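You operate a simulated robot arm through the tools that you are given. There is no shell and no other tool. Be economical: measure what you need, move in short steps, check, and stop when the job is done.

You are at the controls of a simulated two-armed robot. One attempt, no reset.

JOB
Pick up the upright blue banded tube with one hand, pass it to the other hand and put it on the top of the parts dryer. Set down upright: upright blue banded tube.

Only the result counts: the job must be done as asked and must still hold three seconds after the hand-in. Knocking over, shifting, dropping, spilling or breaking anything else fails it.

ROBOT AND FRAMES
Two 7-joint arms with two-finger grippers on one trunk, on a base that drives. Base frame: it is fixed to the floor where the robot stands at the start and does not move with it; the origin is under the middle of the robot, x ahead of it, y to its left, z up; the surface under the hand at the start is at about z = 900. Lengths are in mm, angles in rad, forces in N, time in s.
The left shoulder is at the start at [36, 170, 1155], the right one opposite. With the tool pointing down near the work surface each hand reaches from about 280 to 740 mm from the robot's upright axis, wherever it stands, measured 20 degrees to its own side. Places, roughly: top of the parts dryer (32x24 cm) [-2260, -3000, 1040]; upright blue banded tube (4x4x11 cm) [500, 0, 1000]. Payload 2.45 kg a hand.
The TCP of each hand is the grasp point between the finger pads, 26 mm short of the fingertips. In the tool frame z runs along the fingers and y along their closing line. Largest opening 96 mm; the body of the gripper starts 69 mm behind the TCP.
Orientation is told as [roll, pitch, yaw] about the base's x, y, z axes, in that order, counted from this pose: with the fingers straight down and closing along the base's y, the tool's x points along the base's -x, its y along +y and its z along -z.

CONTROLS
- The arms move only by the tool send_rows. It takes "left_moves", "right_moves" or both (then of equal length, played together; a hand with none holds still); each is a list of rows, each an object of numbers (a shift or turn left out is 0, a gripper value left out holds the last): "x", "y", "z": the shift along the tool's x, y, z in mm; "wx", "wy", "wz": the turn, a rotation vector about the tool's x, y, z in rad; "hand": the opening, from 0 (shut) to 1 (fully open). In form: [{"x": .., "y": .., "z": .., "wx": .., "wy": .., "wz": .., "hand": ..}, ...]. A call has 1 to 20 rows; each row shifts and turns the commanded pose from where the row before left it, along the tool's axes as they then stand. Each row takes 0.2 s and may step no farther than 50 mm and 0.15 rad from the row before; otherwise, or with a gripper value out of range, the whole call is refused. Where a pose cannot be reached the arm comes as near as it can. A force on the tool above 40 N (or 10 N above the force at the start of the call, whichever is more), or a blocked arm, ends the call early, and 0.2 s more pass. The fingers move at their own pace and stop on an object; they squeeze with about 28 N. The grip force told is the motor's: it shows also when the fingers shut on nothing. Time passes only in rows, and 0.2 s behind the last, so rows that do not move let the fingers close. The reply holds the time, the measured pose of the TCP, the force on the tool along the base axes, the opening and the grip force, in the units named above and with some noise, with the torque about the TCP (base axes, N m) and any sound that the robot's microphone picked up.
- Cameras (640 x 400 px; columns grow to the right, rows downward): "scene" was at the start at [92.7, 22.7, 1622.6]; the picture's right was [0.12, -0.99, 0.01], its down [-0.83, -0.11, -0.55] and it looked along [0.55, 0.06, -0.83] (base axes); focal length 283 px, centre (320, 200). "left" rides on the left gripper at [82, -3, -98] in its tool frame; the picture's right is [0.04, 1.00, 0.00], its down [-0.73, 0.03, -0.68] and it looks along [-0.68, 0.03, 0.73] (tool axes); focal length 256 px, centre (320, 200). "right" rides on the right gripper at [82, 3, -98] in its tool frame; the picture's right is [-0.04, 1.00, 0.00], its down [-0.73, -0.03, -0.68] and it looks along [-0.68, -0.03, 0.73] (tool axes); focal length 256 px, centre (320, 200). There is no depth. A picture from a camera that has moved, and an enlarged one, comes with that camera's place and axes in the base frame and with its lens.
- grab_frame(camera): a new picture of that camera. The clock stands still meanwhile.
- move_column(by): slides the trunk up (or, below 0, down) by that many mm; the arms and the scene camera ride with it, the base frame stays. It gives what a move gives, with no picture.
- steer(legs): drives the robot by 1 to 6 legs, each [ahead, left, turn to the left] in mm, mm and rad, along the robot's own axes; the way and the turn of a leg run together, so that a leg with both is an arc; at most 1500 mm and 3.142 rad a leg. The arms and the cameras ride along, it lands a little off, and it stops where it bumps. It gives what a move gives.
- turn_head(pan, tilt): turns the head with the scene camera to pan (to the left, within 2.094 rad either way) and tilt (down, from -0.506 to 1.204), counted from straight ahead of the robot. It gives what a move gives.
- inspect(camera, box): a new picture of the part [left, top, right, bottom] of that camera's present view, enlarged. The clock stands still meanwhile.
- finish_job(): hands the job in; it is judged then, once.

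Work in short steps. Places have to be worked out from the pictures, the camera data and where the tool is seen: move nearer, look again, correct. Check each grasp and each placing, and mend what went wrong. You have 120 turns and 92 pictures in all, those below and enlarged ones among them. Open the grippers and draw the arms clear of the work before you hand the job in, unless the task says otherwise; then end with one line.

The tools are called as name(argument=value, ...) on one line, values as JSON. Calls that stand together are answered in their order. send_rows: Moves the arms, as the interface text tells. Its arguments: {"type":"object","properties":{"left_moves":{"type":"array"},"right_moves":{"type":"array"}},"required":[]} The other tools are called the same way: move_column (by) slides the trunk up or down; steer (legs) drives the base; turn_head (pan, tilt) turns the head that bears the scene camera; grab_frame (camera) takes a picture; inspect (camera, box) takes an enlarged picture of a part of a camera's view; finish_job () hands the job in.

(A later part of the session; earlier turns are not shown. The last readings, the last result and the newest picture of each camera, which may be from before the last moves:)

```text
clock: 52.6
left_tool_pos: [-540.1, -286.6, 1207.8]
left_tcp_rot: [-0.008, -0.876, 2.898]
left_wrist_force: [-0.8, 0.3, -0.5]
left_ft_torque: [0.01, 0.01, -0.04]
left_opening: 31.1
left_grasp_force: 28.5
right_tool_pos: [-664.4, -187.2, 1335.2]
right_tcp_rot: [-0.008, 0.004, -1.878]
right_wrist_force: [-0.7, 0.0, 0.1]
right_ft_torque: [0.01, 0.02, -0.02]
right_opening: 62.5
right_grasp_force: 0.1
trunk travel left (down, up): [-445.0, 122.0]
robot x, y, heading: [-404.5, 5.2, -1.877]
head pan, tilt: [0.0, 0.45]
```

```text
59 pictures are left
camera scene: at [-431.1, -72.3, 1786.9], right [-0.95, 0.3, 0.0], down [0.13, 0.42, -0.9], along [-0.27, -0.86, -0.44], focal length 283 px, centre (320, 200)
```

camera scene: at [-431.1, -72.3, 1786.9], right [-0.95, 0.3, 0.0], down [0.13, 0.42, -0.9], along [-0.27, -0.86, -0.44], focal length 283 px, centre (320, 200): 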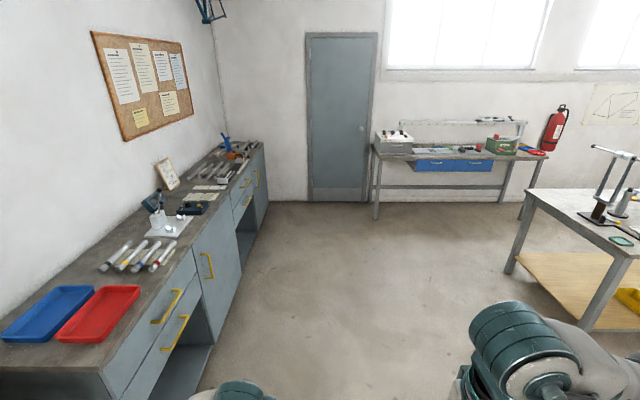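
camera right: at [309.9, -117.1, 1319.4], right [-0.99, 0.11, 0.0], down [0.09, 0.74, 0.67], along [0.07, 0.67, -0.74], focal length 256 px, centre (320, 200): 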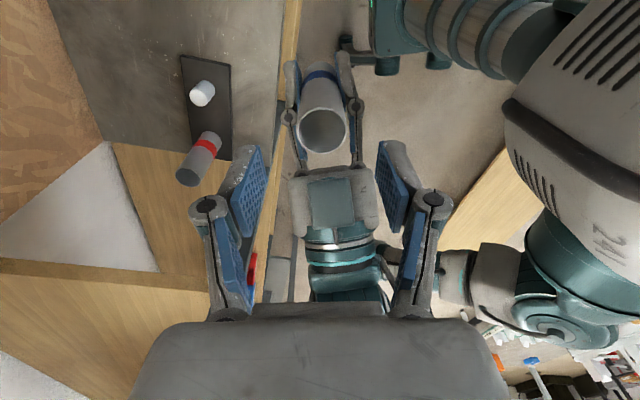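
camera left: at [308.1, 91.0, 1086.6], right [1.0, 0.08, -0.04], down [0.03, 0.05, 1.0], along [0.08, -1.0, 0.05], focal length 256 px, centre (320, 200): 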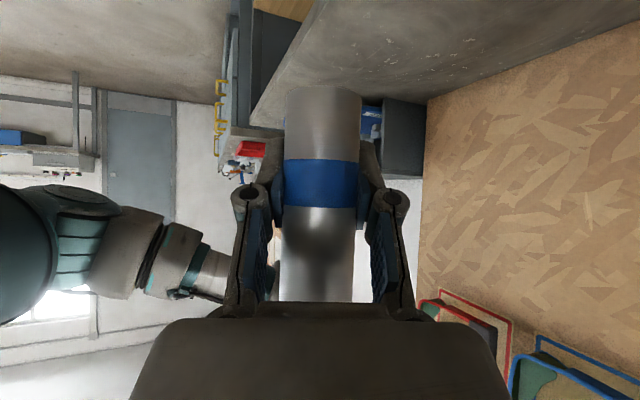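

The floor is clear. Driving diagonally to about 1 m in front of the dryer.

steer(legs=[[1212, -430, 0], [1212, -430, 0]])

turn_head(pan=0.0, tilt=0.6)

grab_frame(camera="scene")

```text
clock: 55.0
left_tool_pos: [-631.4, -442.6, 1219.1]
left_tcp_rot: [0.068, -0.873, 2.853]
left_wrist_force: [-0.1, 1.0, -0.8]
left_ft_torque: [-0.04, -0.06, 0.06]
left_opening: 31.3
left_grasp_force: 28.0
right_tool_pos: [-757.8, -339.8, 1343.3]
right_tcp_rot: [-0.02, -0.042, -1.857]
right_wrist_force: [-0.2, -0.6, 0.7]
right_ft_torque: [-0.04, -0.01, 0.04]
right_opening: 62.5
right_grasp_force: 0.0
trunk travel left (down, up): [-445.0, 122.0]
robot x, y, heading: [-511.4, -197.1, -1.866]
head pan, tilt: [0.0, 0.45]
stopped in leg 1: the robot was blocked; the commanded pose is now the measured one
```

```text
clock: 55.6
left_tool_pos: [-669.9, -459.6, 1212.0]
left_tcp_rot: [0.034, -0.849, 2.882]
left_wrist_force: [2.3, -0.3, -1.4]
left_ft_torque: [0.04, 0.08, 0.0]
left_opening: 31.4
left_grasp_force: 28.0
right_tool_pos: [-799.8, -356.0, 1333.3]
right_tcp_rot: [0.001, -0.016, -1.863]
right_wrist_force: [1.2, -0.2, 0.6]
right_ft_torque: [0.03, 0.14, -0.03]
right_opening: 62.4
right_grasp_force: 0.0
trunk travel left (down, up): [-445.0, 122.0]
robot x, y, heading: [-520.2, -195.7, -1.858]
head pan, tilt: [0.0, 0.6]
```

```text
58 pictures are left
camera scene: at [-548.5, -257.4, 1773.9], right [-0.96, 0.29, -0.01], down [0.17, 0.54, -0.83], along [-0.23, -0.79, -0.56], focal length 283 px, centre (320, 200)
```

scene: 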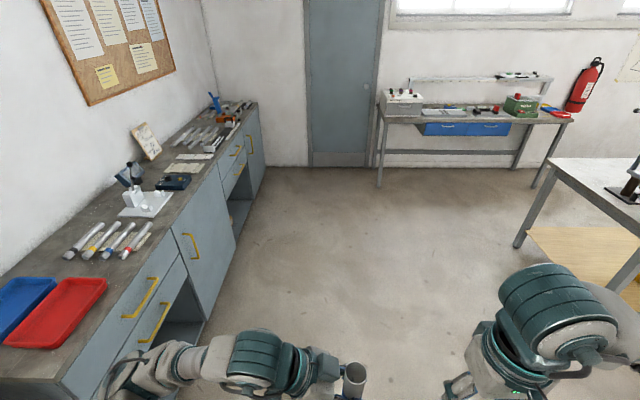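

Something blocked the base after about 220 mm, and the view ahead shows nothing. I'll look to both sides.

turn_head(pan=-1.3, tilt=0.75)

grab_frame(camera="scene")

turn_head(pan=1.2, tilt=0.75)

grab_frame(camera="scene")

```text
clock: 57.1
left_tool_pos: [-683.3, -458.3, 1210.1]
left_tcp_rot: [0.031, -0.839, 2.882]
left_wrist_force: [0.1, 0.9, -1.2]
left_ft_torque: [-0.04, -0.03, -0.01]
left_opening: 31.3
left_grasp_force: 28.6
right_tool_pos: [-814.3, -355.3, 1329.8]
right_tcp_rot: [0.013, -0.013, -1.868]
right_wrist_force: [-1.3, -0.3, 0.1]
right_ft_torque: [0.01, -0.02, -0.01]
right_opening: 62.4
right_grasp_force: 0.1
trunk travel left (down, up): [-445.0, 122.0]
robot x, y, heading: [-521.5, -195.7, -1.859]
head pan, tilt: [-1.3, 0.75]
```

```text
57 pictures are left
camera scene: at [-612.7, -179.5, 1760.1], right [0.02, 1.0, 0.0], down [0.69, -0.01, -0.73], along [-0.73, 0.01, -0.69], focal length 283 px, centre (320, 200)
```

scene: 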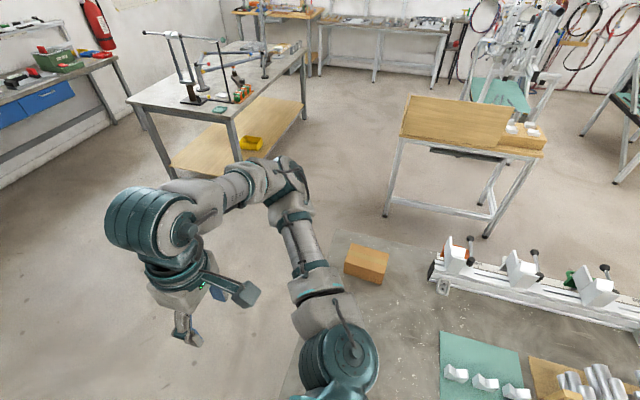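

```text
clock: 59.4
left_tool_pos: [-661.7, -464.7, 1210.6]
left_tcp_rot: [0.027, -0.853, 2.886]
left_wrist_force: [-0.2, 0.2, -0.2]
left_ft_torque: [0.02, 0.02, -0.02]
left_opening: 31.0
left_grasp_force: 28.0
right_tool_pos: [-792.0, -362.7, 1332.9]
right_tcp_rot: [-0.004, -0.013, -1.862]
right_wrist_force: [0.7, 0.4, 0.2]
right_ft_torque: [0.01, 0.04, 0.01]
right_opening: 62.5
right_grasp_force: 0.0
trunk travel left (down, up): [-445.0, 122.0]
robot x, y, heading: [-513.6, -195.0, -1.865]
head pan, tilt: [1.201, 0.75]
```

```text
56 pictures are left
camera scene: at [-452.4, -235.2, 1760.8], right [-0.61, -0.79, 0.0], down [-0.54, 0.42, -0.73], along [0.58, -0.45, -0.68], focal length 283 px, centre (320, 200)
```

scene: 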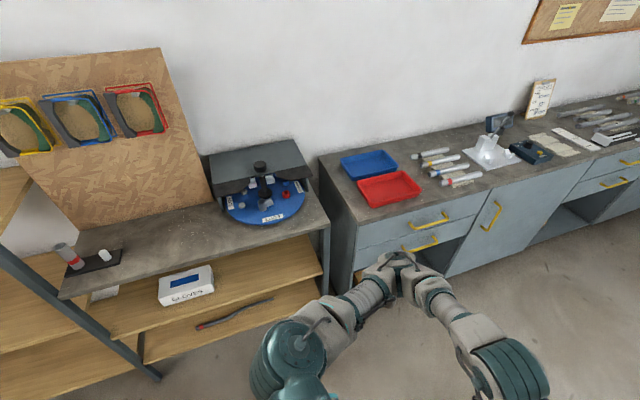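

A second worktable (corner about (-790, -280)) is on my right, and the base bumped it while strafing. I'll move left away from it first and check that the pose relaxes.

steer(legs=[[0, 90, 0]])

turn_head(pan=-1.7, tilt=0.8)

grab_frame(camera="scene")

```text
clock: 60.5
left_tool_pos: [-608.1, -478.7, 1209.6]
left_tcp_rot: [0.033, -0.831, 2.879]
left_wrist_force: [-1.0, 1.4, 0.3]
left_ft_torque: [-0.07, -0.04, 0.0]
left_opening: 31.3
left_grasp_force: 28.1
right_tool_pos: [-740.3, -376.0, 1328.2]
right_tcp_rot: [0.02, -0.014, -1.867]
right_wrist_force: [0.4, -0.4, 0.9]
right_ft_torque: [0.02, 0.0, 0.04]
right_opening: 62.2
right_grasp_force: 0.0
trunk travel left (down, up): [-445.0, 122.0]
robot x, y, heading: [-435.1, -224.3, -1.859]
head pan, tilt: [1.201, 0.75]
```

```text
clock: 63.0
left_tool_pos: [-556.9, -491.8, 1212.2]
left_tcp_rot: [0.032, -0.868, 2.882]
left_wrist_force: [-0.1, -0.5, -1.2]
left_ft_torque: [0.01, 0.07, -0.03]
left_opening: 31.2
left_grasp_force: 28.2
right_tool_pos: [-683.9, -391.1, 1337.1]
right_tcp_rot: [-0.018, -0.018, -1.861]
right_wrist_force: [1.3, -0.6, -0.2]
right_ft_torque: [0.02, 0.1, 0.01]
right_opening: 62.4
right_grasp_force: 0.1
trunk travel left (down, up): [-445.0, 122.0]
robot x, y, heading: [-428.3, -225.1, -1.862]
head pan, tilt: [-1.7, 0.799]
```

```text
55 pictures are left
camera scene: at [-443.1, -195.4, 1758.5], right [0.41, 0.91, 0.0], down [0.63, -0.28, -0.72], along [-0.66, 0.29, -0.69], focal length 283 px, centre (320, 200)
```

scene: 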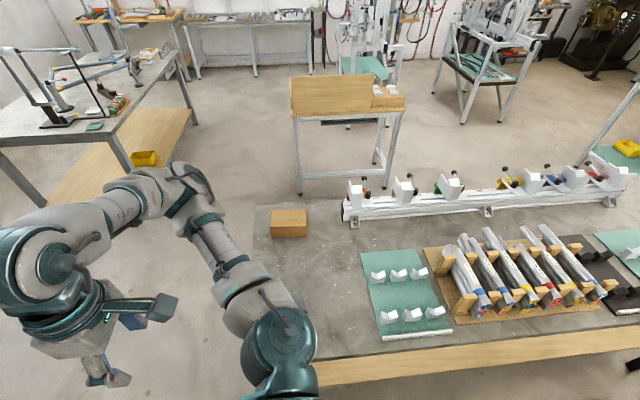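

The table corner is now right beside me, about 217 mm to the right, and its items all look in order. I'll drive ahead with a slight bias to the left to clear it.

steer(legs=[[400, 60, 0], [450, 0, 0]])

turn_head(pan=-2.05, tilt=0.6)

grab_frame(camera="scene")

```text
clock: 67.8
left_tool_pos: [-726.7, -1320.8, 1213.5]
left_tcp_rot: [0.037, -0.875, 2.883]
left_wrist_force: [1.5, -1.4, -2.7]
left_ft_torque: [0.08, 0.14, -0.08]
left_opening: 31.2
left_grasp_force: 28.2
right_tool_pos: [-853.5, -1218.3, 1340.1]
right_tcp_rot: [-0.027, -0.021, -1.854]
right_wrist_force: [1.9, -0.9, 0.3]
right_ft_torque: [0.11, 0.16, -0.01]
right_opening: 62.2
right_grasp_force: 0.0
trunk travel left (down, up): [-445.0, 122.0]
robot x, y, heading: [-607.2, -1048.6, -1.859]
head pan, tilt: [-1.7, 0.799]
```

```text
clock: 68.7
left_tool_pos: [-729.6, -1324.7, 1211.5]
left_tcp_rot: [0.033, -0.86, 2.888]
left_wrist_force: [-0.5, -1.5, -2.0]
left_ft_torque: [0.14, 0.03, -0.13]
left_opening: 31.0
left_grasp_force: 28.2
right_tool_pos: [-858.8, -1219.8, 1337.2]
right_tcp_rot: [-0.019, -0.02, -1.85]
right_wrist_force: [-0.2, -1.4, -0.3]
right_ft_torque: [0.05, 0.06, -0.01]
right_opening: 62.4
right_grasp_force: 0.1
trunk travel left (down, up): [-445.0, 122.0]
robot x, y, heading: [-599.2, -1055.8, -1.86]
head pan, tilt: [-2.051, 0.6]
```

```text
54 pictures are left
camera scene: at [-615.0, -995.7, 1775.3], right [0.69, 0.72, -0.01], down [0.39, -0.38, -0.84], along [-0.61, 0.58, -0.54], focal length 283 px, centre (320, 200)
```

scene: 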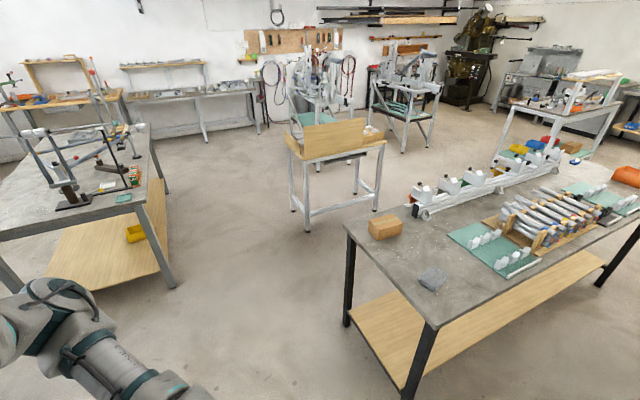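

Clear of the table now. A grey item lies near its corner, which I couldn't see earlier, so I'll take a close look.

inspect(camera="scene", box=[340, 200, 540, 325])

```text
3.20 times, centred on (440, 262) of scene
camera zoom: at [-615.0, -995.7, 1775.3], right [0.69, 0.72, -0.01], down [0.39, -0.38, -0.84], along [-0.61, 0.58, -0.54], focal length 904 px, centre (-64, 0)
```

zoom: 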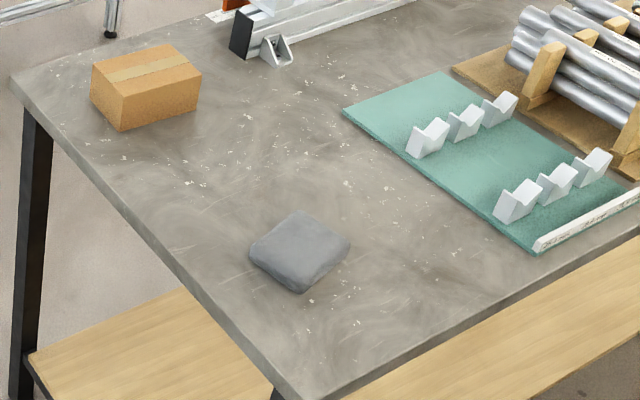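

It's just a folded cloth lying normally. Continuing to the stand-off point in front of the dryer.

steer(legs=[[668, -509, 0], [668, -509, 0]])

turn_head(pan=0.0, tilt=0.6)

grab_frame(camera="scene")

```text
clock: 77.2
left_tool_pos: [-2069.4, -2335.1, 1215.1]
left_tcp_rot: [0.041, -0.861, 2.893]
left_wrist_force: [-0.3, -0.6, -1.6]
left_ft_torque: [0.1, 0.02, -0.04]
left_opening: 31.0
left_grasp_force: 27.8
right_tool_pos: [-2200.2, -2232.8, 1339.6]
right_tcp_rot: [-0.021, -0.025, -1.836]
right_wrist_force: [-0.6, -0.3, 0.0]
right_ft_torque: [-0.02, -0.06, 0.03]
right_opening: 62.4
right_grasp_force: 0.0
trunk travel left (down, up): [-445.0, 122.0]
robot x, y, heading: [-1944.7, -2069.1, -1.845]
head pan, tilt: [-2.051, 0.6]
```

```text
clock: 79.2
left_tool_pos: [-2038.2, -2346.2, 1214.9]
left_tcp_rot: [0.041, -0.878, 2.899]
left_wrist_force: [1.4, -2.8, -2.3]
left_ft_torque: [0.1, 0.07, -0.06]
left_opening: 31.2
left_grasp_force: 27.9
right_tool_pos: [-2165.9, -2243.8, 1342.5]
right_tcp_rot: [-0.043, -0.027, -1.831]
right_wrist_force: [-0.5, -0.5, -1.3]
right_ft_torque: [-0.01, -0.02, 0.02]
right_opening: 62.3
right_grasp_force: 0.1
trunk travel left (down, up): [-445.0, 122.0]
robot x, y, heading: [-1933.1, -2069.8, -1.844]
head pan, tilt: [0.0, 0.6]
```

```text
52 pictures are left
camera scene: at [-1906.5, -2159.8, 1772.6], right [-0.96, 0.27, 0.03], down [0.13, 0.55, -0.82], along [-0.24, -0.79, -0.57], focal length 283 px, centre (320, 200)
```

scene: 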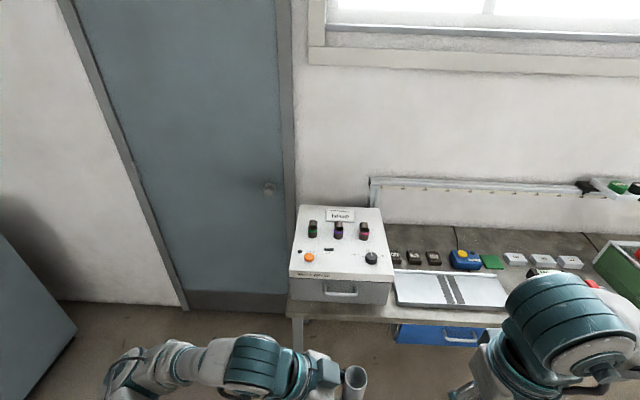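

The dryer is ahead: white top with knobs and a card. Enlarging its top to find free space.

inspect(camera="scene", box=[280, 195, 408, 305])

send_rows(left_moves=[{}, {}, {}, {}, {}])

```text
3.64 times, centred on (344, 250) of scene
camera zoom: at [-1906.5, -2159.8, 1772.6], right [-0.96, 0.27, 0.03], down [0.13, 0.55, -0.82], along [-0.24, -0.79, -0.57], focal length 1028 px, centre (233, 18)
```

zoom: 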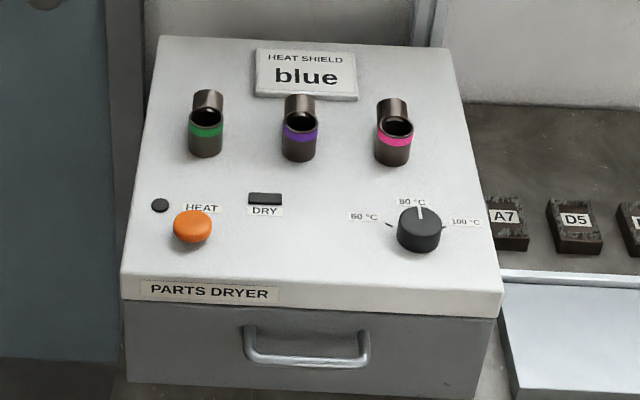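

```text
clock: 80.4
left_tool_pos: [-2075.5, -2338.3, 1211.4]
left_tcp_rot: [0.046, -0.852, 2.896]
left_wrist_force: [0.1, -0.9, -0.3]
left_ft_torque: [0.03, 0.01, 0.0]
left_opening: 31.2
left_grasp_force: 27.7
right_tool_pos: [-2204.9, -2232.6, 1336.3]
right_tcp_rot: [-0.021, -0.024, -1.835]
right_wrist_force: [1.0, -0.3, 0.1]
right_ft_torque: [-0.01, 0.03, 0.02]
right_opening: 62.2
right_grasp_force: 0.0
trunk travel left (down, up): [-445.0, 122.0]
robot x, y, heading: [-1944.0, -2070.0, -1.845]
head pan, tilt: [0.0, 0.6]
```

There is a free spot on the dryer's front half, between the HEAT button and the temperature knob, at about (-2185, -2785). The hand readings wander by up to 40 mm, so I wait a bit to see whether the robot is swaying.

send_rows(left_moves=[{}, {}, {}, {}, {}, {}, {}, {}, {}, {}])

send_rows(left_moves=[{}, {}])

send_rows(left_moves=[{}, {}])

```text
clock: 82.8
left_tool_pos: [-2112.6, -2323.1, 1213.9]
left_tcp_rot: [0.045, -0.834, 2.89]
left_wrist_force: [0.5, 0.4, -0.9]
left_ft_torque: [-0.01, 0.02, -0.01]
left_opening: 31.0
left_grasp_force: 27.9
right_tool_pos: [-2247.6, -2219.8, 1332.7]
right_tcp_rot: [0.0, -0.023, -1.844]
right_wrist_force: [-0.1, 0.3, 0.5]
right_ft_torque: [-0.03, 0.03, 0.0]
right_opening: 62.4
right_grasp_force: 0.0
trunk travel left (down, up): [-445.0, 122.0]
robot x, y, heading: [-1959.9, -2066.1, -1.845]
head pan, tilt: [0.0, 0.6]
stopped in row 10 (left hand): the arm was blocked; the commanded pose is now the measured one
```

```text
clock: 83.6
left_tool_pos: [-2165.3, -2302.9, 1212.3]
left_tcp_rot: [0.055, -0.797, 2.877]
left_wrist_force: [-0.4, 2.4, -0.3]
left_ft_torque: [-0.1, -0.05, 0.08]
left_opening: 31.1
left_grasp_force: 28.1
right_tool_pos: [-2301.8, -2199.4, 1325.6]
right_tcp_rot: [0.042, -0.028, -1.856]
right_wrist_force: [-1.2, 1.0, 0.3]
right_ft_torque: [-0.07, -0.09, -0.01]
right_opening: 62.6
right_grasp_force: 0.1
trunk travel left (down, up): [-445.0, 122.0]
robot x, y, heading: [-1969.0, -2067.0, -1.848]
head pan, tilt: [0.0, 0.6]
stopped in row 2 (left hand): the arm was blocked; the commanded pose is now the measured one
```

```text
clock: 84.2
left_tool_pos: [-2107.5, -2323.2, 1216.1]
left_tcp_rot: [0.054, -0.841, 2.883]
left_wrist_force: [-0.4, -1.9, -0.5]
left_ft_torque: [-0.01, -0.02, -0.03]
left_opening: 31.0
left_grasp_force: 28.1
right_tool_pos: [-2236.8, -2219.4, 1336.9]
right_tcp_rot: [-0.002, -0.03, -1.841]
right_wrist_force: [0.6, -0.5, 0.0]
right_ft_torque: [0.01, 0.04, 0.03]
right_opening: 62.4
right_grasp_force: 0.0
trunk travel left (down, up): [-445.0, 122.0]
robot x, y, heading: [-1962.2, -2068.4, -1.842]
head pan, tilt: [0.0, 0.6]
```

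The robot is rocking sideways and the arm is reported blocked although nothing was commanded. Something is in contact, so I'll look left, right and down.

turn_head(pan=1.3, tilt=1.0)

grab_frame(camera="scene")

turn_head(pan=-1.3, tilt=1.0)

grab_frame(camera="scene")

turn_head(pan=0.0, tilt=1.1)

grab_frame(camera="scene")

```text
clock: 85.7
left_tool_pos: [-2124.5, -2316.7, 1213.3]
left_tcp_rot: [0.052, -0.826, 2.881]
left_wrist_force: [0.6, 0.1, -1.2]
left_ft_torque: [-0.01, 0.02, 0.02]
left_opening: 31.2
left_grasp_force: 28.1
right_tool_pos: [-2260.1, -2212.9, 1331.3]
right_tcp_rot: [0.007, -0.03, -1.852]
right_wrist_force: [0.1, 0.4, 0.2]
right_ft_torque: [-0.05, -0.02, 0.01]
right_opening: 62.3
right_grasp_force: 0.1
trunk travel left (down, up): [-445.0, 122.0]
robot x, y, heading: [-1960.5, -2067.3, -1.845]
head pan, tilt: [1.3, 1.0]
```

```text
50 pictures are left
camera scene: at [-1936.3, -2081.5, 1742.4], right [-0.52, -0.85, -0.01], down [-0.71, 0.44, -0.56], along [0.48, -0.28, -0.83], focal length 283 px, centre (320, 200)
```

scene: 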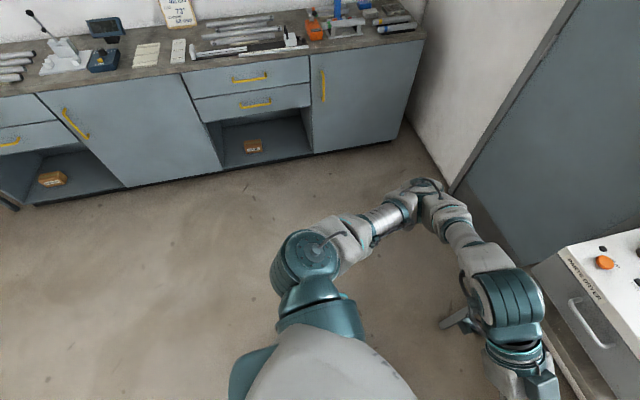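

```text
clock: 88.0
left_tool_pos: [-2111.4, -2321.9, 1215.0]
left_tcp_rot: [0.056, -0.836, 2.883]
left_wrist_force: [0.1, -0.2, -1.9]
left_ft_torque: [0.01, 0.02, -0.03]
left_opening: 31.2
left_grasp_force: 27.5
right_tool_pos: [-2239.9, -2218.4, 1334.2]
right_tcp_rot: [0.005, -0.027, -1.843]
right_wrist_force: [0.3, 0.1, -0.9]
right_ft_torque: [0.02, 0.07, -0.02]
right_opening: 62.7
right_grasp_force: 0.0
trunk travel left (down, up): [-445.0, 122.0]
robot x, y, heading: [-1959.8, -2067.9, -1.845]
head pan, tilt: [-1.3, 1.0]
```

```text
49 pictures are left
camera scene: at [-1981.0, -2069.3, 1742.3], right [0.0, 1.0, 0.01], down [0.83, 0.0, -0.56], along [-0.56, 0.01, -0.83], focal length 283 px, centre (320, 200)
```

scene: 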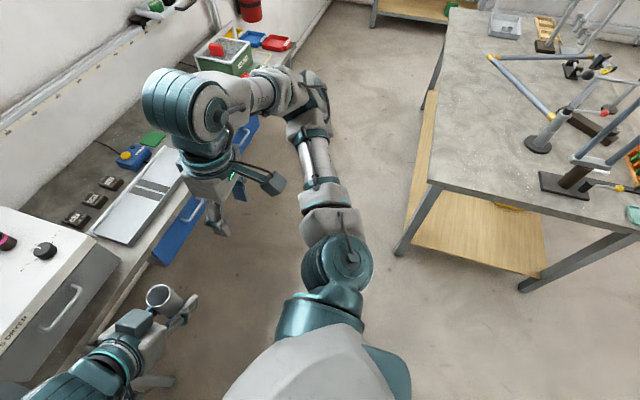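

```text
clock: 89.5
left_tool_pos: [-2125.7, -2316.0, 1214.9]
left_tcp_rot: [0.056, -0.828, 2.878]
left_wrist_force: [-1.0, -0.2, -0.2]
left_ft_torque: [-0.04, -0.07, 0.01]
left_opening: 31.3
left_grasp_force: 28.3
right_tool_pos: [-2261.4, -2211.3, 1331.5]
right_tcp_rot: [0.006, -0.031, -1.85]
right_wrist_force: [0.1, 1.4, -0.3]
right_ft_torque: [-0.07, 0.02, -0.03]
right_opening: 62.5
right_grasp_force: 0.1
trunk travel left (down, up): [-445.0, 122.0]
robot x, y, heading: [-1960.3, -2066.6, -1.843]
head pan, tilt: [0.0, 1.1]
```

```text
48 pictures are left
camera scene: at [-2020.0, -2104.0, 1733.4], right [-0.96, 0.27, -0.03], down [0.26, 0.86, -0.45], along [-0.1, -0.44, -0.89], focal length 283 px, centre (320, 200)
```

scene: 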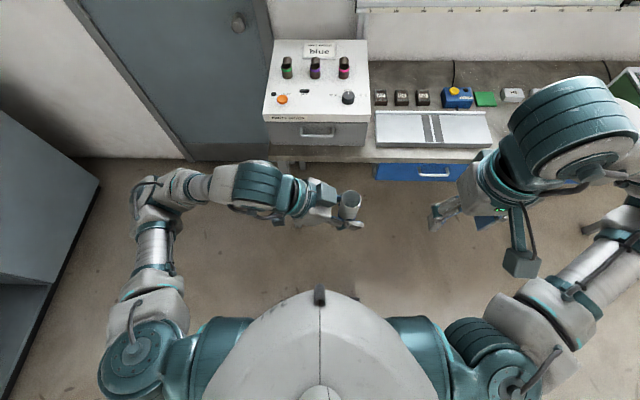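

No contact anywhere; it's a slowly damping sway of the trunk. I'll let it settle and check that it dies out.

send_rows(left_moves=[{}, {}, {}, {}, {}, {}, {}, {}, {}, {}, {}, {}, {}, {}, {}])

send_rows(left_moves=[{}, {}])

send_rows(left_moves=[{}, {}])

```text
clock: 92.9
left_tool_pos: [-2142.7, -2307.6, 1213.5]
left_tcp_rot: [0.062, -0.802, 2.873]
left_wrist_force: [-0.3, 2.1, -0.9]
left_ft_torque: [-0.08, -0.03, 0.08]
left_opening: 31.3
left_grasp_force: 28.4
right_tool_pos: [-2271.6, -2202.5, 1328.7]
right_tcp_rot: [0.045, -0.033, -1.847]
right_wrist_force: [-0.2, 0.5, -0.8]
right_ft_torque: [-0.04, -0.02, -0.01]
right_opening: 62.3
right_grasp_force: 0.1
trunk travel left (down, up): [-445.0, 122.0]
robot x, y, heading: [-1957.0, -2063.8, -1.853]
head pan, tilt: [0.0, 1.1]
stopped in row 15 (left hand): the arm was blocked; the commanded pose is now the measured one
```

```text
clock: 93.7
left_tool_pos: [-2080.3, -2325.8, 1216.9]
left_tcp_rot: [0.057, -0.84, 2.883]
left_wrist_force: [0.2, 0.2, -0.9]
left_ft_torque: [0.01, -0.02, -0.03]
left_opening: 31.1
left_grasp_force: 27.8
right_tool_pos: [-2209.6, -2219.6, 1339.0]
right_tcp_rot: [-0.011, -0.036, -1.832]
right_wrist_force: [0.3, -0.5, -1.3]
right_ft_torque: [0.03, 0.01, 0.01]
right_opening: 62.6
right_grasp_force: 0.1
trunk travel left (down, up): [-445.0, 122.0]
robot x, y, heading: [-1943.3, -2072.4, -1.85]
head pan, tilt: [0.0, 1.1]
stopped in row 2 (left hand): the arm was blocked; the commanded pose is now the measured one
```

```text
clock: 94.3
left_tool_pos: [-2089.4, -2324.4, 1214.6]
left_tcp_rot: [0.057, -0.832, 2.882]
left_wrist_force: [0.1, -0.5, -0.9]
left_ft_torque: [0.0, 0.03, -0.02]
left_opening: 31.2
left_grasp_force: 27.5
right_tool_pos: [-2224.0, -2218.0, 1337.0]
right_tcp_rot: [-0.01, -0.034, -1.835]
right_wrist_force: [-0.1, 0.5, 0.0]
right_ft_torque: [0.02, 0.02, 0.0]
right_opening: 62.4
right_grasp_force: 0.0
trunk travel left (down, up): [-445.0, 122.0]
robot x, y, heading: [-1940.5, -2078.0, -1.846]
head pan, tilt: [0.0, 1.1]
```

The sway grows while I send rows, probably because the trunk is high and the left wrist is near its limit. I'll lower the trunk back, since we're in free space, and check stability.

move_column(by=-120)

send_rows(left_moves=[{}, {}, {}])

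send_rows(left_moves=[{}, {}, {}])

```text
clock: 95.8
left_tool_pos: [-2143.6, -2305.4, 1093.7]
left_tcp_rot: [0.059, -0.795, 2.875]
left_wrist_force: [0.0, 2.2, -0.8]
left_ft_torque: [-0.08, -0.05, 0.1]
left_opening: 31.3
left_grasp_force: 27.8
right_tool_pos: [-2279.6, -2199.3, 1206.6]
right_tcp_rot: [0.035, -0.036, -1.842]
right_wrist_force: [0.2, 1.2, 1.2]
right_ft_torque: [-0.07, -0.05, -0.05]
right_opening: 62.2
right_grasp_force: 0.0
trunk travel left (down, up): [-325.0, 242.0]
robot x, y, heading: [-1954.1, -2068.9, -1.852]
head pan, tilt: [0.0, 1.1]
```

```text
clock: 96.8
left_tool_pos: [-2159.2, -2299.1, 1092.3]
left_tcp_rot: [0.065, -0.784, 2.87]
left_wrist_force: [0.4, 1.2, -0.7]
left_ft_torque: [-0.13, -0.05, 0.08]
left_opening: 31.2
left_grasp_force: 27.9
right_tool_pos: [-2294.1, -2191.9, 1202.4]
right_tcp_rot: [0.047, -0.035, -1.849]
right_wrist_force: [0.0, 0.1, 0.6]
right_ft_torque: [-0.06, -0.03, -0.02]
right_opening: 62.4
right_grasp_force: 0.0
trunk travel left (down, up): [-325.0, 242.0]
robot x, y, heading: [-1951.1, -2070.1, -1.853]
head pan, tilt: [0.0, 1.1]
stopped in row 3 (left hand): the arm was blocked; the commanded pose is now the measured one
```

```text
clock: 97.8
left_tool_pos: [-2144.5, -2302.4, 1095.0]
left_tcp_rot: [0.069, -0.802, 2.866]
left_wrist_force: [0.0, -0.3, 0.3]
left_ft_torque: [-0.03, -0.03, 0.04]
left_opening: 31.1
left_grasp_force: 27.9
right_tool_pos: [-2278.8, -2194.4, 1209.7]
right_tcp_rot: [0.029, -0.034, -1.846]
right_wrist_force: [0.4, -0.9, 0.6]
right_ft_torque: [-0.04, 0.08, 0.03]
right_opening: 62.4
right_grasp_force: 0.0
trunk travel left (down, up): [-325.0, 242.0]
robot x, y, heading: [-1958.5, -2068.8, -1.852]
head pan, tilt: [0.0, 1.1]
stopped in row 3 (left hand): the arm was blocked; the commanded pose is now the measured one
```

Still rocking. Next I turn the left hand away from its wrist limit, about the vertical through the tube, and see whether that calms it.

send_rows(left_moves=[{"wx": -0.088, "wz": -0.08}, {"wx": -0.088, "wz": -0.08}, {"wx": -0.088, "wz": -0.08}, {"wx": -0.088, "wz": -0.08}, {"wx": -0.088, "wz": -0.08}, {"wx": -0.088, "wz": -0.08}])

send_rows(left_moves=[{}, {}, {}])

send_rows(left_moves=[{}, {}, {}])

```text
clock: 99.2
left_tool_pos: [-2140.0, -2303.7, 1094.7]
left_tcp_rot: [0.079, -0.844, -2.709]
left_wrist_force: [-0.2, -0.4, -2.0]
left_ft_torque: [0.0, 0.0, 0.0]
left_opening: 30.9
left_grasp_force: 28.4
right_tool_pos: [-2272.5, -2194.9, 1211.8]
right_tcp_rot: [0.022, -0.037, -1.845]
right_wrist_force: [0.4, 0.6, -0.6]
right_ft_torque: [-0.02, 0.02, 0.0]
right_opening: 62.4
right_grasp_force: 0.0
trunk travel left (down, up): [-325.0, 242.0]
robot x, y, heading: [-1957.9, -2068.2, -1.854]
head pan, tilt: [0.0, 1.1]
```

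```text
clock: 100.0
left_tool_pos: [-2120.3, -2310.1, 1098.0]
left_tcp_rot: [0.063, -0.857, -2.698]
left_wrist_force: [-0.2, -1.0, -0.9]
left_ft_torque: [0.01, -0.03, 0.02]
left_opening: 31.1
left_grasp_force: 28.4
right_tool_pos: [-2251.9, -2201.2, 1214.9]
right_tcp_rot: [0.007, -0.036, -1.84]
right_wrist_force: [1.5, -0.1, 0.7]
right_ft_torque: [0.01, 0.0, 0.0]
right_opening: 62.1
right_grasp_force: 0.1
trunk travel left (down, up): [-325.0, 242.0]
robot x, y, heading: [-1959.8, -2072.8, -1.851]
head pan, tilt: [0.0, 1.1]
```

```text
clock: 101.0
left_tool_pos: [-2141.3, -2300.1, 1097.1]
left_tcp_rot: [0.091, -0.838, -2.719]
left_wrist_force: [-0.9, 1.5, -0.3]
left_ft_torque: [-0.01, -0.05, 0.04]
left_opening: 31.3
left_grasp_force: 28.4
right_tool_pos: [-2276.3, -2192.4, 1210.5]
right_tcp_rot: [0.032, -0.039, -1.846]
right_wrist_force: [-0.5, 0.4, -0.1]
right_ft_torque: [-0.01, -0.05, 0.01]
right_opening: 62.2
right_grasp_force: 0.1
trunk travel left (down, up): [-325.0, 242.0]
robot x, y, heading: [-1952.1, -2068.8, -1.851]
head pan, tilt: [0.0, 1.1]
stopped in row 3 (left hand): the arm was blocked; the commanded pose is now the measured one
```

Still rocking, so I'll look behind and under on both sides for something touching the base.

turn_head(pan=2.09, tilt=1.1)

grab_frame(camera="scene")

turn_head(pan=-2.09, tilt=1.1)

grab_frame(camera="scene")

```text
clock: 103.0
left_tool_pos: [-2155.6, -2297.1, 1094.6]
left_tcp_rot: [0.098, -0.83, -2.723]
left_wrist_force: [0.0, 1.4, -1.2]
left_ft_torque: [-0.03, 0.01, 0.03]
left_opening: 31.0
left_grasp_force: 27.6
right_tool_pos: [-2290.1, -2189.5, 1206.9]
right_tcp_rot: [0.041, -0.036, -1.848]
right_wrist_force: [0.6, -0.2, -0.1]
right_ft_torque: [-0.03, 0.01, -0.03]
right_opening: 62.4
right_grasp_force: 0.1
trunk travel left (down, up): [-325.0, 242.0]
robot x, y, heading: [-1958.4, -2070.2, -1.853]
head pan, tilt: [2.089, 1.1]
```

```text
47 pictures are left
camera scene: at [-1938.5, -2060.0, 1615.9], right [0.24, -0.97, 0.01], down [-0.85, -0.21, -0.47], along [0.46, 0.1, -0.88], focal length 283 px, centre (320, 200)
```

scene: 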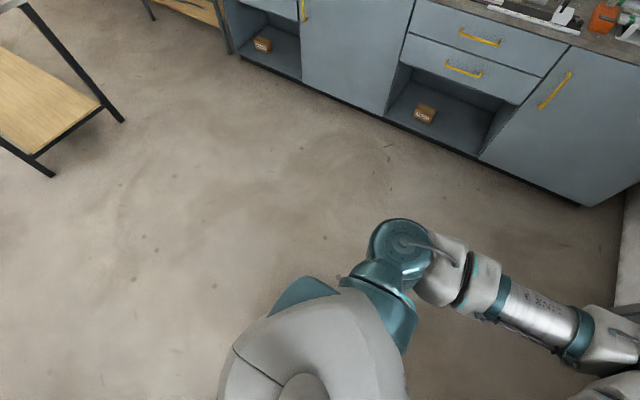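

```text
clock: 106.3
left_tool_pos: [-2148.1, -2298.6, 1095.5]
left_tcp_rot: [0.092, -0.836, -2.722]
left_wrist_force: [-0.6, 1.0, -1.6]
left_ft_torque: [0.01, 0.0, 0.02]
left_opening: 31.1
left_grasp_force: 27.7
right_tool_pos: [-2283.3, -2190.1, 1208.4]
right_tcp_rot: [0.034, -0.04, -1.844]
right_wrist_force: [0.1, 0.1, 0.6]
right_ft_torque: [-0.01, -0.01, -0.03]
right_opening: 62.4
right_grasp_force: 0.0
trunk travel left (down, up): [-325.0, 242.0]
robot x, y, heading: [-1954.9, -2070.9, -1.849]
head pan, tilt: [-2.089, 1.1]
```

```text
46 pictures are left
camera scene: at [-2018.1, -2036.0, 1614.6], right [0.72, 0.7, 0.01], down [0.63, -0.64, -0.45], along [-0.31, 0.33, -0.89], focal length 283 px, centre (320, 200)
```

scene: 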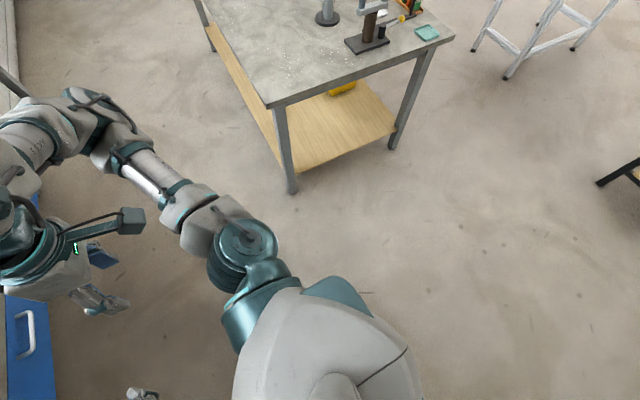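

Nothing touches the base, and the sway decays when I send no rows. I'll use short row bursts with rests between. Now I extend the left arm about 200 mm ahead and 100 mm left, raise it 40 mm, and correct the tube's tilt.

send_rows(left_moves=[{"x": -13, "y": 43, "z": 2.4, "wx": 0.02, "wy": -0.008}, {"x": -13, "y": 43, "z": 2.4, "wx": 0.02, "wy": -0.008}, {"x": -13, "y": 43, "z": 2.4, "wx": 0.02, "wy": -0.008}, {"x": -13, "y": 43, "z": 2.4, "wx": 0.02, "wy": -0.008}, {"x": -13, "y": 43, "z": 2.4, "wx": 0.02, "wy": -0.008}])

turn_head(pan=0.0, tilt=0.9)

grab_frame(camera="scene")

```text
clock: 107.5
left_tool_pos: [-2088.3, -2517.2, 1142.6]
left_tcp_rot: [-0.016, -0.883, -2.716]
left_wrist_force: [0.5, 0.1, -1.2]
left_ft_torque: [-0.01, -0.02, 0.01]
left_opening: 31.2
left_grasp_force: 27.8
right_tool_pos: [-2271.2, -2195.3, 1210.2]
right_tcp_rot: [0.026, -0.038, -1.843]
right_wrist_force: [0.3, 0.7, 0.4]
right_ft_torque: [0.01, -0.02, 0.01]
right_opening: 62.4
right_grasp_force: 0.1
trunk travel left (down, up): [-325.0, 242.0]
robot x, y, heading: [-1953.7, -2070.3, -1.854]
head pan, tilt: [-2.089, 1.1]
```

```text
clock: 109.5
left_tool_pos: [-2054.1, -2527.0, 1143.2]
left_tcp_rot: [-0.041, -0.899, -2.691]
left_wrist_force: [1.5, -1.1, -1.3]
left_ft_torque: [0.02, 0.03, -0.04]
left_opening: 30.9
left_grasp_force: 28.3
right_tool_pos: [-2235.9, -2203.5, 1217.4]
right_tcp_rot: [-0.001, -0.04, -1.837]
right_wrist_force: [0.6, -0.1, -0.2]
right_ft_torque: [0.03, 0.05, 0.02]
right_opening: 62.1
right_grasp_force: 0.1
trunk travel left (down, up): [-325.0, 242.0]
robot x, y, heading: [-1951.0, -2069.3, -1.852]
head pan, tilt: [0.0, 0.901]
```

```text
45 pictures are left
camera scene: at [-1950.8, -2168.6, 1628.5], right [-0.96, 0.28, 0.01], down [0.21, 0.76, -0.62], along [-0.18, -0.59, -0.79], focal length 283 px, centre (320, 200)
```

scene: 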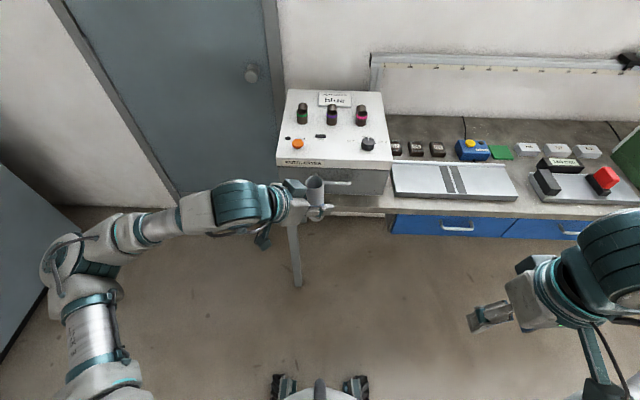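

The sway is just trunk flex from head and arm motions. The tube needs to go about 294 mm ahead and 53 mm right. I'll raise the trunk 60 mm for clearance and drive most of that, gently.

move_column(by=60)

steer(legs=[[110, -25, 0], [100, -25, 0]])

turn_head(pan=0.05, tilt=0.9)

grab_frame(camera="scene")

```text
clock: 110.5
left_tool_pos: [-2051.4, -2529.3, 1203.3]
left_tcp_rot: [-0.045, -0.9, -2.688]
left_wrist_force: [1.5, -1.5, -1.4]
left_ft_torque: [0.0, 0.08, -0.1]
left_opening: 31.0
left_grasp_force: 27.8
right_tool_pos: [-2234.5, -2205.2, 1277.1]
right_tcp_rot: [-0.002, -0.041, -1.838]
right_wrist_force: [0.7, -0.4, -0.5]
right_ft_torque: [0.03, 0.07, -0.04]
right_opening: 62.2
right_grasp_force: 0.0
trunk travel left (down, up): [-385.0, 182.0]
robot x, y, heading: [-1948.3, -2074.7, -1.851]
head pan, tilt: [0.0, 0.901]
```

```text
clock: 112.5
left_tool_pos: [-2156.1, -2713.6, 1204.3]
left_tcp_rot: [-0.043, -0.902, -2.689]
left_wrist_force: [2.0, -2.0, -1.2]
left_ft_torque: [0.09, 0.09, -0.14]
left_opening: 31.2
left_grasp_force: 28.2
right_tool_pos: [-2337.5, -2391.2, 1278.1]
right_tcp_rot: [-0.001, -0.04, -1.837]
right_wrist_force: [0.8, -0.4, 0.4]
right_ft_torque: [0.07, 0.06, 0.01]
right_opening: 62.4
right_grasp_force: 0.2
trunk travel left (down, up): [-385.0, 182.0]
robot x, y, heading: [-2050.1, -2253.7, -1.849]
head pan, tilt: [0.0, 0.901]
```

```text
clock: 113.1
left_tool_pos: [-2176.7, -2708.7, 1203.0]
left_tcp_rot: [-0.019, -0.882, -2.705]
left_wrist_force: [0.4, 0.7, -2.1]
left_ft_torque: [0.02, 0.03, -0.02]
left_opening: 31.0
left_grasp_force: 27.6
right_tool_pos: [-2360.6, -2384.5, 1271.7]
right_tcp_rot: [0.019, -0.039, -1.838]
right_wrist_force: [-0.7, -0.2, -0.2]
right_ft_torque: [0.03, -0.02, -0.01]
right_opening: 62.5
right_grasp_force: 0.0
trunk travel left (down, up): [-385.0, 182.0]
robot x, y, heading: [-2045.9, -2254.3, -1.852]
head pan, tilt: [0.051, 0.901]
```

```text
44 pictures are left
camera scene: at [-2081.5, -2325.1, 1688.6], right [-0.97, 0.23, -0.01], down [0.18, 0.76, -0.62], along [-0.13, -0.6, -0.79], focal length 283 px, centre (320, 200)
```

scene: 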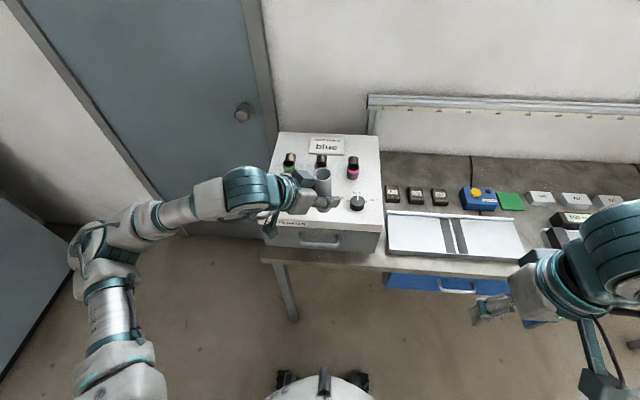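

Good progress; the tube is now near the dryer's front edge. I'll look closely with the scene and left cameras.

inspect(camera="scene", box=[240, 120, 400, 250])

grab_frame(camera="left")

```text
3.08 times, centred on (320, 185) of scene
camera zoom: at [-2081.5, -2325.1, 1688.6], right [-0.97, 0.23, -0.01], down [0.18, 0.76, -0.62], along [-0.13, -0.6, -0.79], focal length 870 px, centre (320, 246)
```

zoom: 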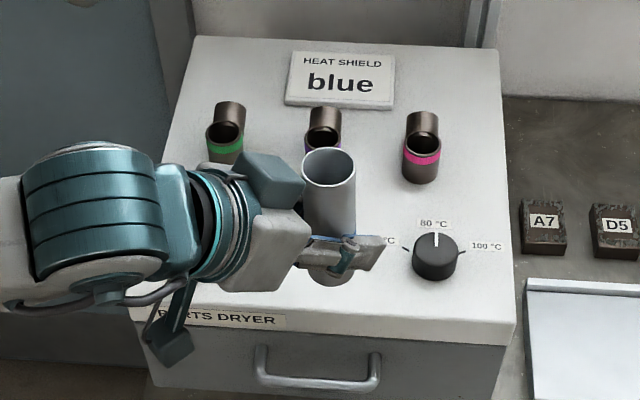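

```text
42 pictures are left
camera left: at [-2061.4, -2652.3, 1203.2], right [0.43, -0.9, -0.04], down [0.07, -0.01, 1.0], along [-0.9, -0.43, 0.06], focal length 256 px, centre (320, 200)
```

left: 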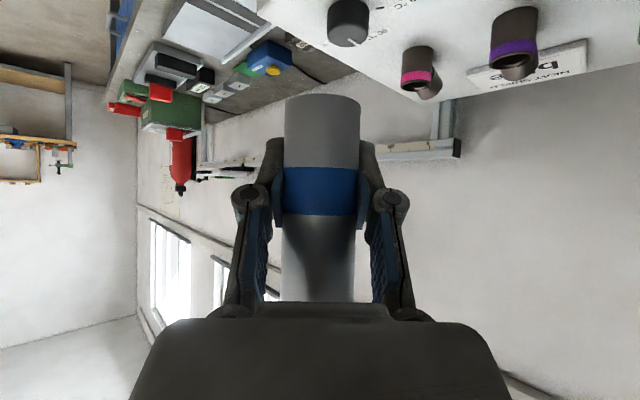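

Triangulating the knob gives the dryer top at z≈1035. My target spot is about (-2194, -2786), 58 mm in from the front edge and between the controls. I'll drive the remaining 78 mm.

steer(legs=[[78, 4, 0]])

turn_head(pan=0.05, tilt=0.92)

turn_head(pan=0.05, tilt=0.93)

inspect(camera="scene", box=[240, 140, 400, 270])

```text
clock: 114.2
left_tool_pos: [-2175.0, -2786.4, 1205.3]
left_tcp_rot: [-0.031, -0.896, -2.696]
left_wrist_force: [1.4, -1.2, -1.1]
left_ft_torque: [0.05, 0.07, -0.1]
left_opening: 31.3
left_grasp_force: 28.1
right_tool_pos: [-2358.5, -2463.2, 1277.3]
right_tcp_rot: [0.006, -0.045, -1.833]
right_wrist_force: [0.1, -0.5, 0.0]
right_ft_torque: [0.02, 0.02, 0.0]
right_opening: 62.3
right_grasp_force: 0.1
trunk travel left (down, up): [-385.0, 182.0]
robot x, y, heading: [-2066.2, -2336.7, -1.852]
head pan, tilt: [0.051, 0.901]
```

```text
clock: 114.8
left_tool_pos: [-2205.7, -2777.7, 1204.1]
left_tcp_rot: [-0.008, -0.878, -2.717]
left_wrist_force: [-0.2, 0.5, -0.6]
left_ft_torque: [-0.07, -0.07, 0.06]
left_opening: 30.9
left_grasp_force: 28.0
right_tool_pos: [-2389.9, -2453.9, 1271.0]
right_tcp_rot: [0.03, -0.045, -1.837]
right_wrist_force: [0.5, 0.0, 0.4]
right_ft_torque: [-0.03, -0.03, -0.02]
right_opening: 62.7
right_grasp_force: 0.1
trunk travel left (down, up): [-385.0, 182.0]
robot x, y, heading: [-2068.6, -2333.5, -1.85]
head pan, tilt: [0.051, 0.92]
```

```text
clock: 115.4
left_tool_pos: [-2187.3, -2783.7, 1205.8]
left_tcp_rot: [-0.025, -0.889, -2.701]
left_wrist_force: [0.3, 0.9, -0.9]
left_ft_torque: [-0.02, 0.0, -0.04]
left_opening: 31.1
left_grasp_force: 28.3
right_tool_pos: [-2369.1, -2460.5, 1275.1]
right_tcp_rot: [0.014, -0.045, -1.832]
right_wrist_force: [0.2, 0.2, 0.0]
right_ft_torque: [0.02, -0.01, 0.0]
right_opening: 62.3
right_grasp_force: 0.0
trunk travel left (down, up): [-385.0, 182.0]
robot x, y, heading: [-2069.3, -2335.5, -1.847]
head pan, tilt: [0.051, 0.93]
```

```text
3.08 times, centred on (320, 205) of scene
camera zoom: at [-2070.2, -2406.2, 1686.4], right [-0.97, 0.22, 0.01], down [0.18, 0.78, -0.6], along [-0.14, -0.58, -0.8], focal length 870 px, centre (320, 185)
```

zoom: 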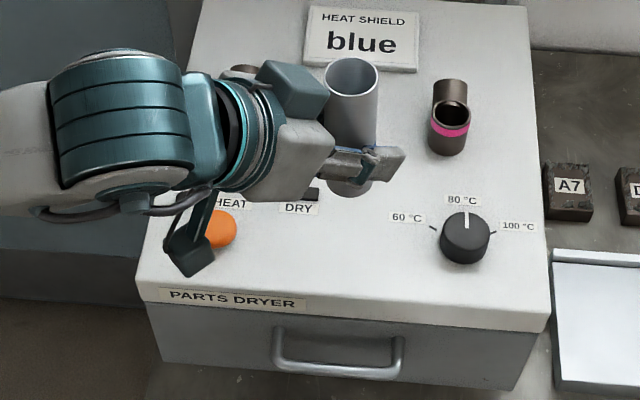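

Position is good (tube ≈ (-2190, -2783), HEAT and knob each about 100 mm away). Lowering the trunk 90 mm and letting it settle.

move_column(by=-90)

turn_head(pan=0.05, tilt=0.92)

turn_head(pan=0.05, tilt=0.93)

turn_head(pan=0.05, tilt=0.92)

grab_frame(camera="left")

inspect(camera="scene", box=[240, 140, 400, 270])

```text
clock: 116.7
left_tool_pos: [-2200.6, -2779.1, 1115.8]
left_tcp_rot: [-0.011, -0.88, -2.712]
left_wrist_force: [-0.7, 0.3, -1.0]
left_ft_torque: [-0.02, -0.04, 0.06]
left_opening: 31.1
left_grasp_force: 28.5
right_tool_pos: [-2384.1, -2456.4, 1181.8]
right_tcp_rot: [0.027, -0.044, -1.837]
right_wrist_force: [0.7, 0.8, -0.6]
right_ft_torque: [-0.03, 0.0, 0.07]
right_opening: 62.7
right_grasp_force: 0.0
trunk travel left (down, up): [-295.0, 272.0]
robot x, y, heading: [-2067.1, -2334.2, -1.848]
head pan, tilt: [0.051, 0.93]
```

```text
clock: 117.3
left_tool_pos: [-2194.5, -2781.5, 1115.6]
left_tcp_rot: [-0.015, -0.885, -2.709]
left_wrist_force: [-1.0, -1.0, -1.4]
left_ft_torque: [0.0, -0.02, 0.04]
left_opening: 31.2
left_grasp_force: 28.2
right_tool_pos: [-2379.6, -2458.7, 1182.1]
right_tcp_rot: [0.02, -0.044, -1.835]
right_wrist_force: [0.5, -0.8, 0.0]
right_ft_torque: [-0.02, -0.03, 0.0]
right_opening: 62.4
right_grasp_force: 0.0
trunk travel left (down, up): [-295.0, 272.0]
robot x, y, heading: [-2068.5, -2330.7, -1.851]
head pan, tilt: [0.051, 0.92]
```

```text
clock: 117.9
left_tool_pos: [-2172.1, -2789.5, 1112.9]
left_tcp_rot: [-0.035, -0.897, -2.691]
left_wrist_force: [-0.2, -0.9, -0.8]
left_ft_torque: [0.04, 0.01, 0.01]
left_opening: 30.7
left_grasp_force: 28.1
right_tool_pos: [-2355.9, -2466.0, 1187.6]
right_tcp_rot: [0.003, -0.043, -1.83]
right_wrist_force: [0.3, 0.8, -0.6]
right_ft_torque: [0.02, -0.02, -0.02]
right_opening: 62.6
right_grasp_force: 0.1
trunk travel left (down, up): [-295.0, 272.0]
robot x, y, heading: [-2058.9, -2336.7, -1.845]
head pan, tilt: [0.051, 0.93]
```

```text
clock: 118.5
left_tool_pos: [-2192.6, -2782.8, 1114.3]
left_tcp_rot: [-0.017, -0.884, -2.706]
left_wrist_force: [-0.2, -0.2, -1.0]
left_ft_torque: [0.02, 0.0, 0.03]
left_opening: 31.2
left_grasp_force: 27.9
right_tool_pos: [-2377.7, -2459.4, 1182.8]
right_tcp_rot: [0.02, -0.044, -1.834]
right_wrist_force: [-0.1, 1.3, -0.4]
right_ft_torque: [-0.01, 0.0, -0.01]
right_opening: 62.4
right_grasp_force: 0.1
trunk travel left (down, up): [-295.0, 272.0]
robot x, y, heading: [-2068.0, -2337.1, -1.849]
head pan, tilt: [0.051, 0.92]
```

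```text
40 pictures are left
camera left: at [-2077.0, -2726.9, 1113.8], right [0.43, -0.9, -0.04], down [0.07, -0.01, 1.0], along [-0.9, -0.43, 0.06], focal length 256 px, centre (320, 200)
```

left: 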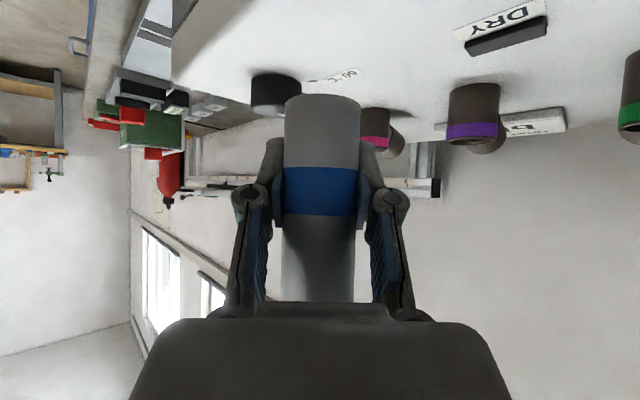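

```text
3.08 times, centred on (320, 205) of scene
camera zoom: at [-2108.2, -2434.2, 1596.9], right [-0.97, 0.23, -0.01], down [0.19, 0.78, -0.6], along [-0.13, -0.59, -0.8], focal length 870 px, centre (320, 185)
```

zoom: 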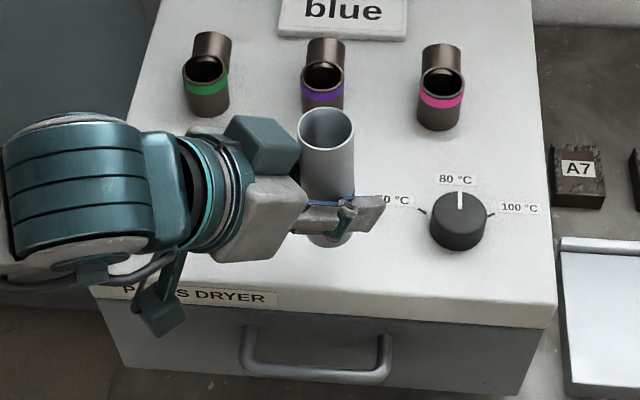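

The tube bottom is at about 1072, some 37 mm above the top; the sway is about ±12 mm sideways. Lowering 22 mm more by column, then finishing with arm rows, which correct in the world frame and stop on force.

move_column(by=-22)

send_rows(left_moves=[{"x": 1.5, "z": 1.3}, {"x": 1.5, "z": 1.3}])

```text
clock: 119.2
left_tool_pos: [-2201.9, -2779.1, 1093.4]
left_tcp_rot: [-0.009, -0.881, -2.713]
left_wrist_force: [-0.5, -0.3, -0.7]
left_ft_torque: [0.0, -0.02, -0.01]
left_opening: 31.2
left_grasp_force: 28.2
right_tool_pos: [-2385.0, -2455.5, 1159.8]
right_tcp_rot: [0.027, -0.047, -1.834]
right_wrist_force: [0.3, 0.1, 0.7]
right_ft_torque: [-0.01, -0.02, -0.01]
right_opening: 62.2
right_grasp_force: 0.1
trunk travel left (down, up): [-273.0, 294.0]
robot x, y, heading: [-2069.5, -2336.1, -1.85]
head pan, tilt: [0.051, 0.92]
```

```text
clock: 119.8
left_tool_pos: [-2178.8, -2786.5, 1088.8]
left_tcp_rot: [-0.028, -0.893, -2.698]
left_wrist_force: [-0.1, -0.2, -2.2]
left_ft_torque: [0.02, 0.02, -0.02]
left_opening: 31.1
left_grasp_force: 28.1
right_tool_pos: [-2364.0, -2463.8, 1163.5]
right_tcp_rot: [0.008, -0.043, -1.832]
right_wrist_force: [0.1, -0.6, 0.7]
right_ft_torque: [0.01, -0.01, 0.0]
right_opening: 62.3
right_grasp_force: 0.1
trunk travel left (down, up): [-273.0, 294.0]
robot x, y, heading: [-2063.8, -2334.5, -1.851]
head pan, tilt: [0.051, 0.92]
```

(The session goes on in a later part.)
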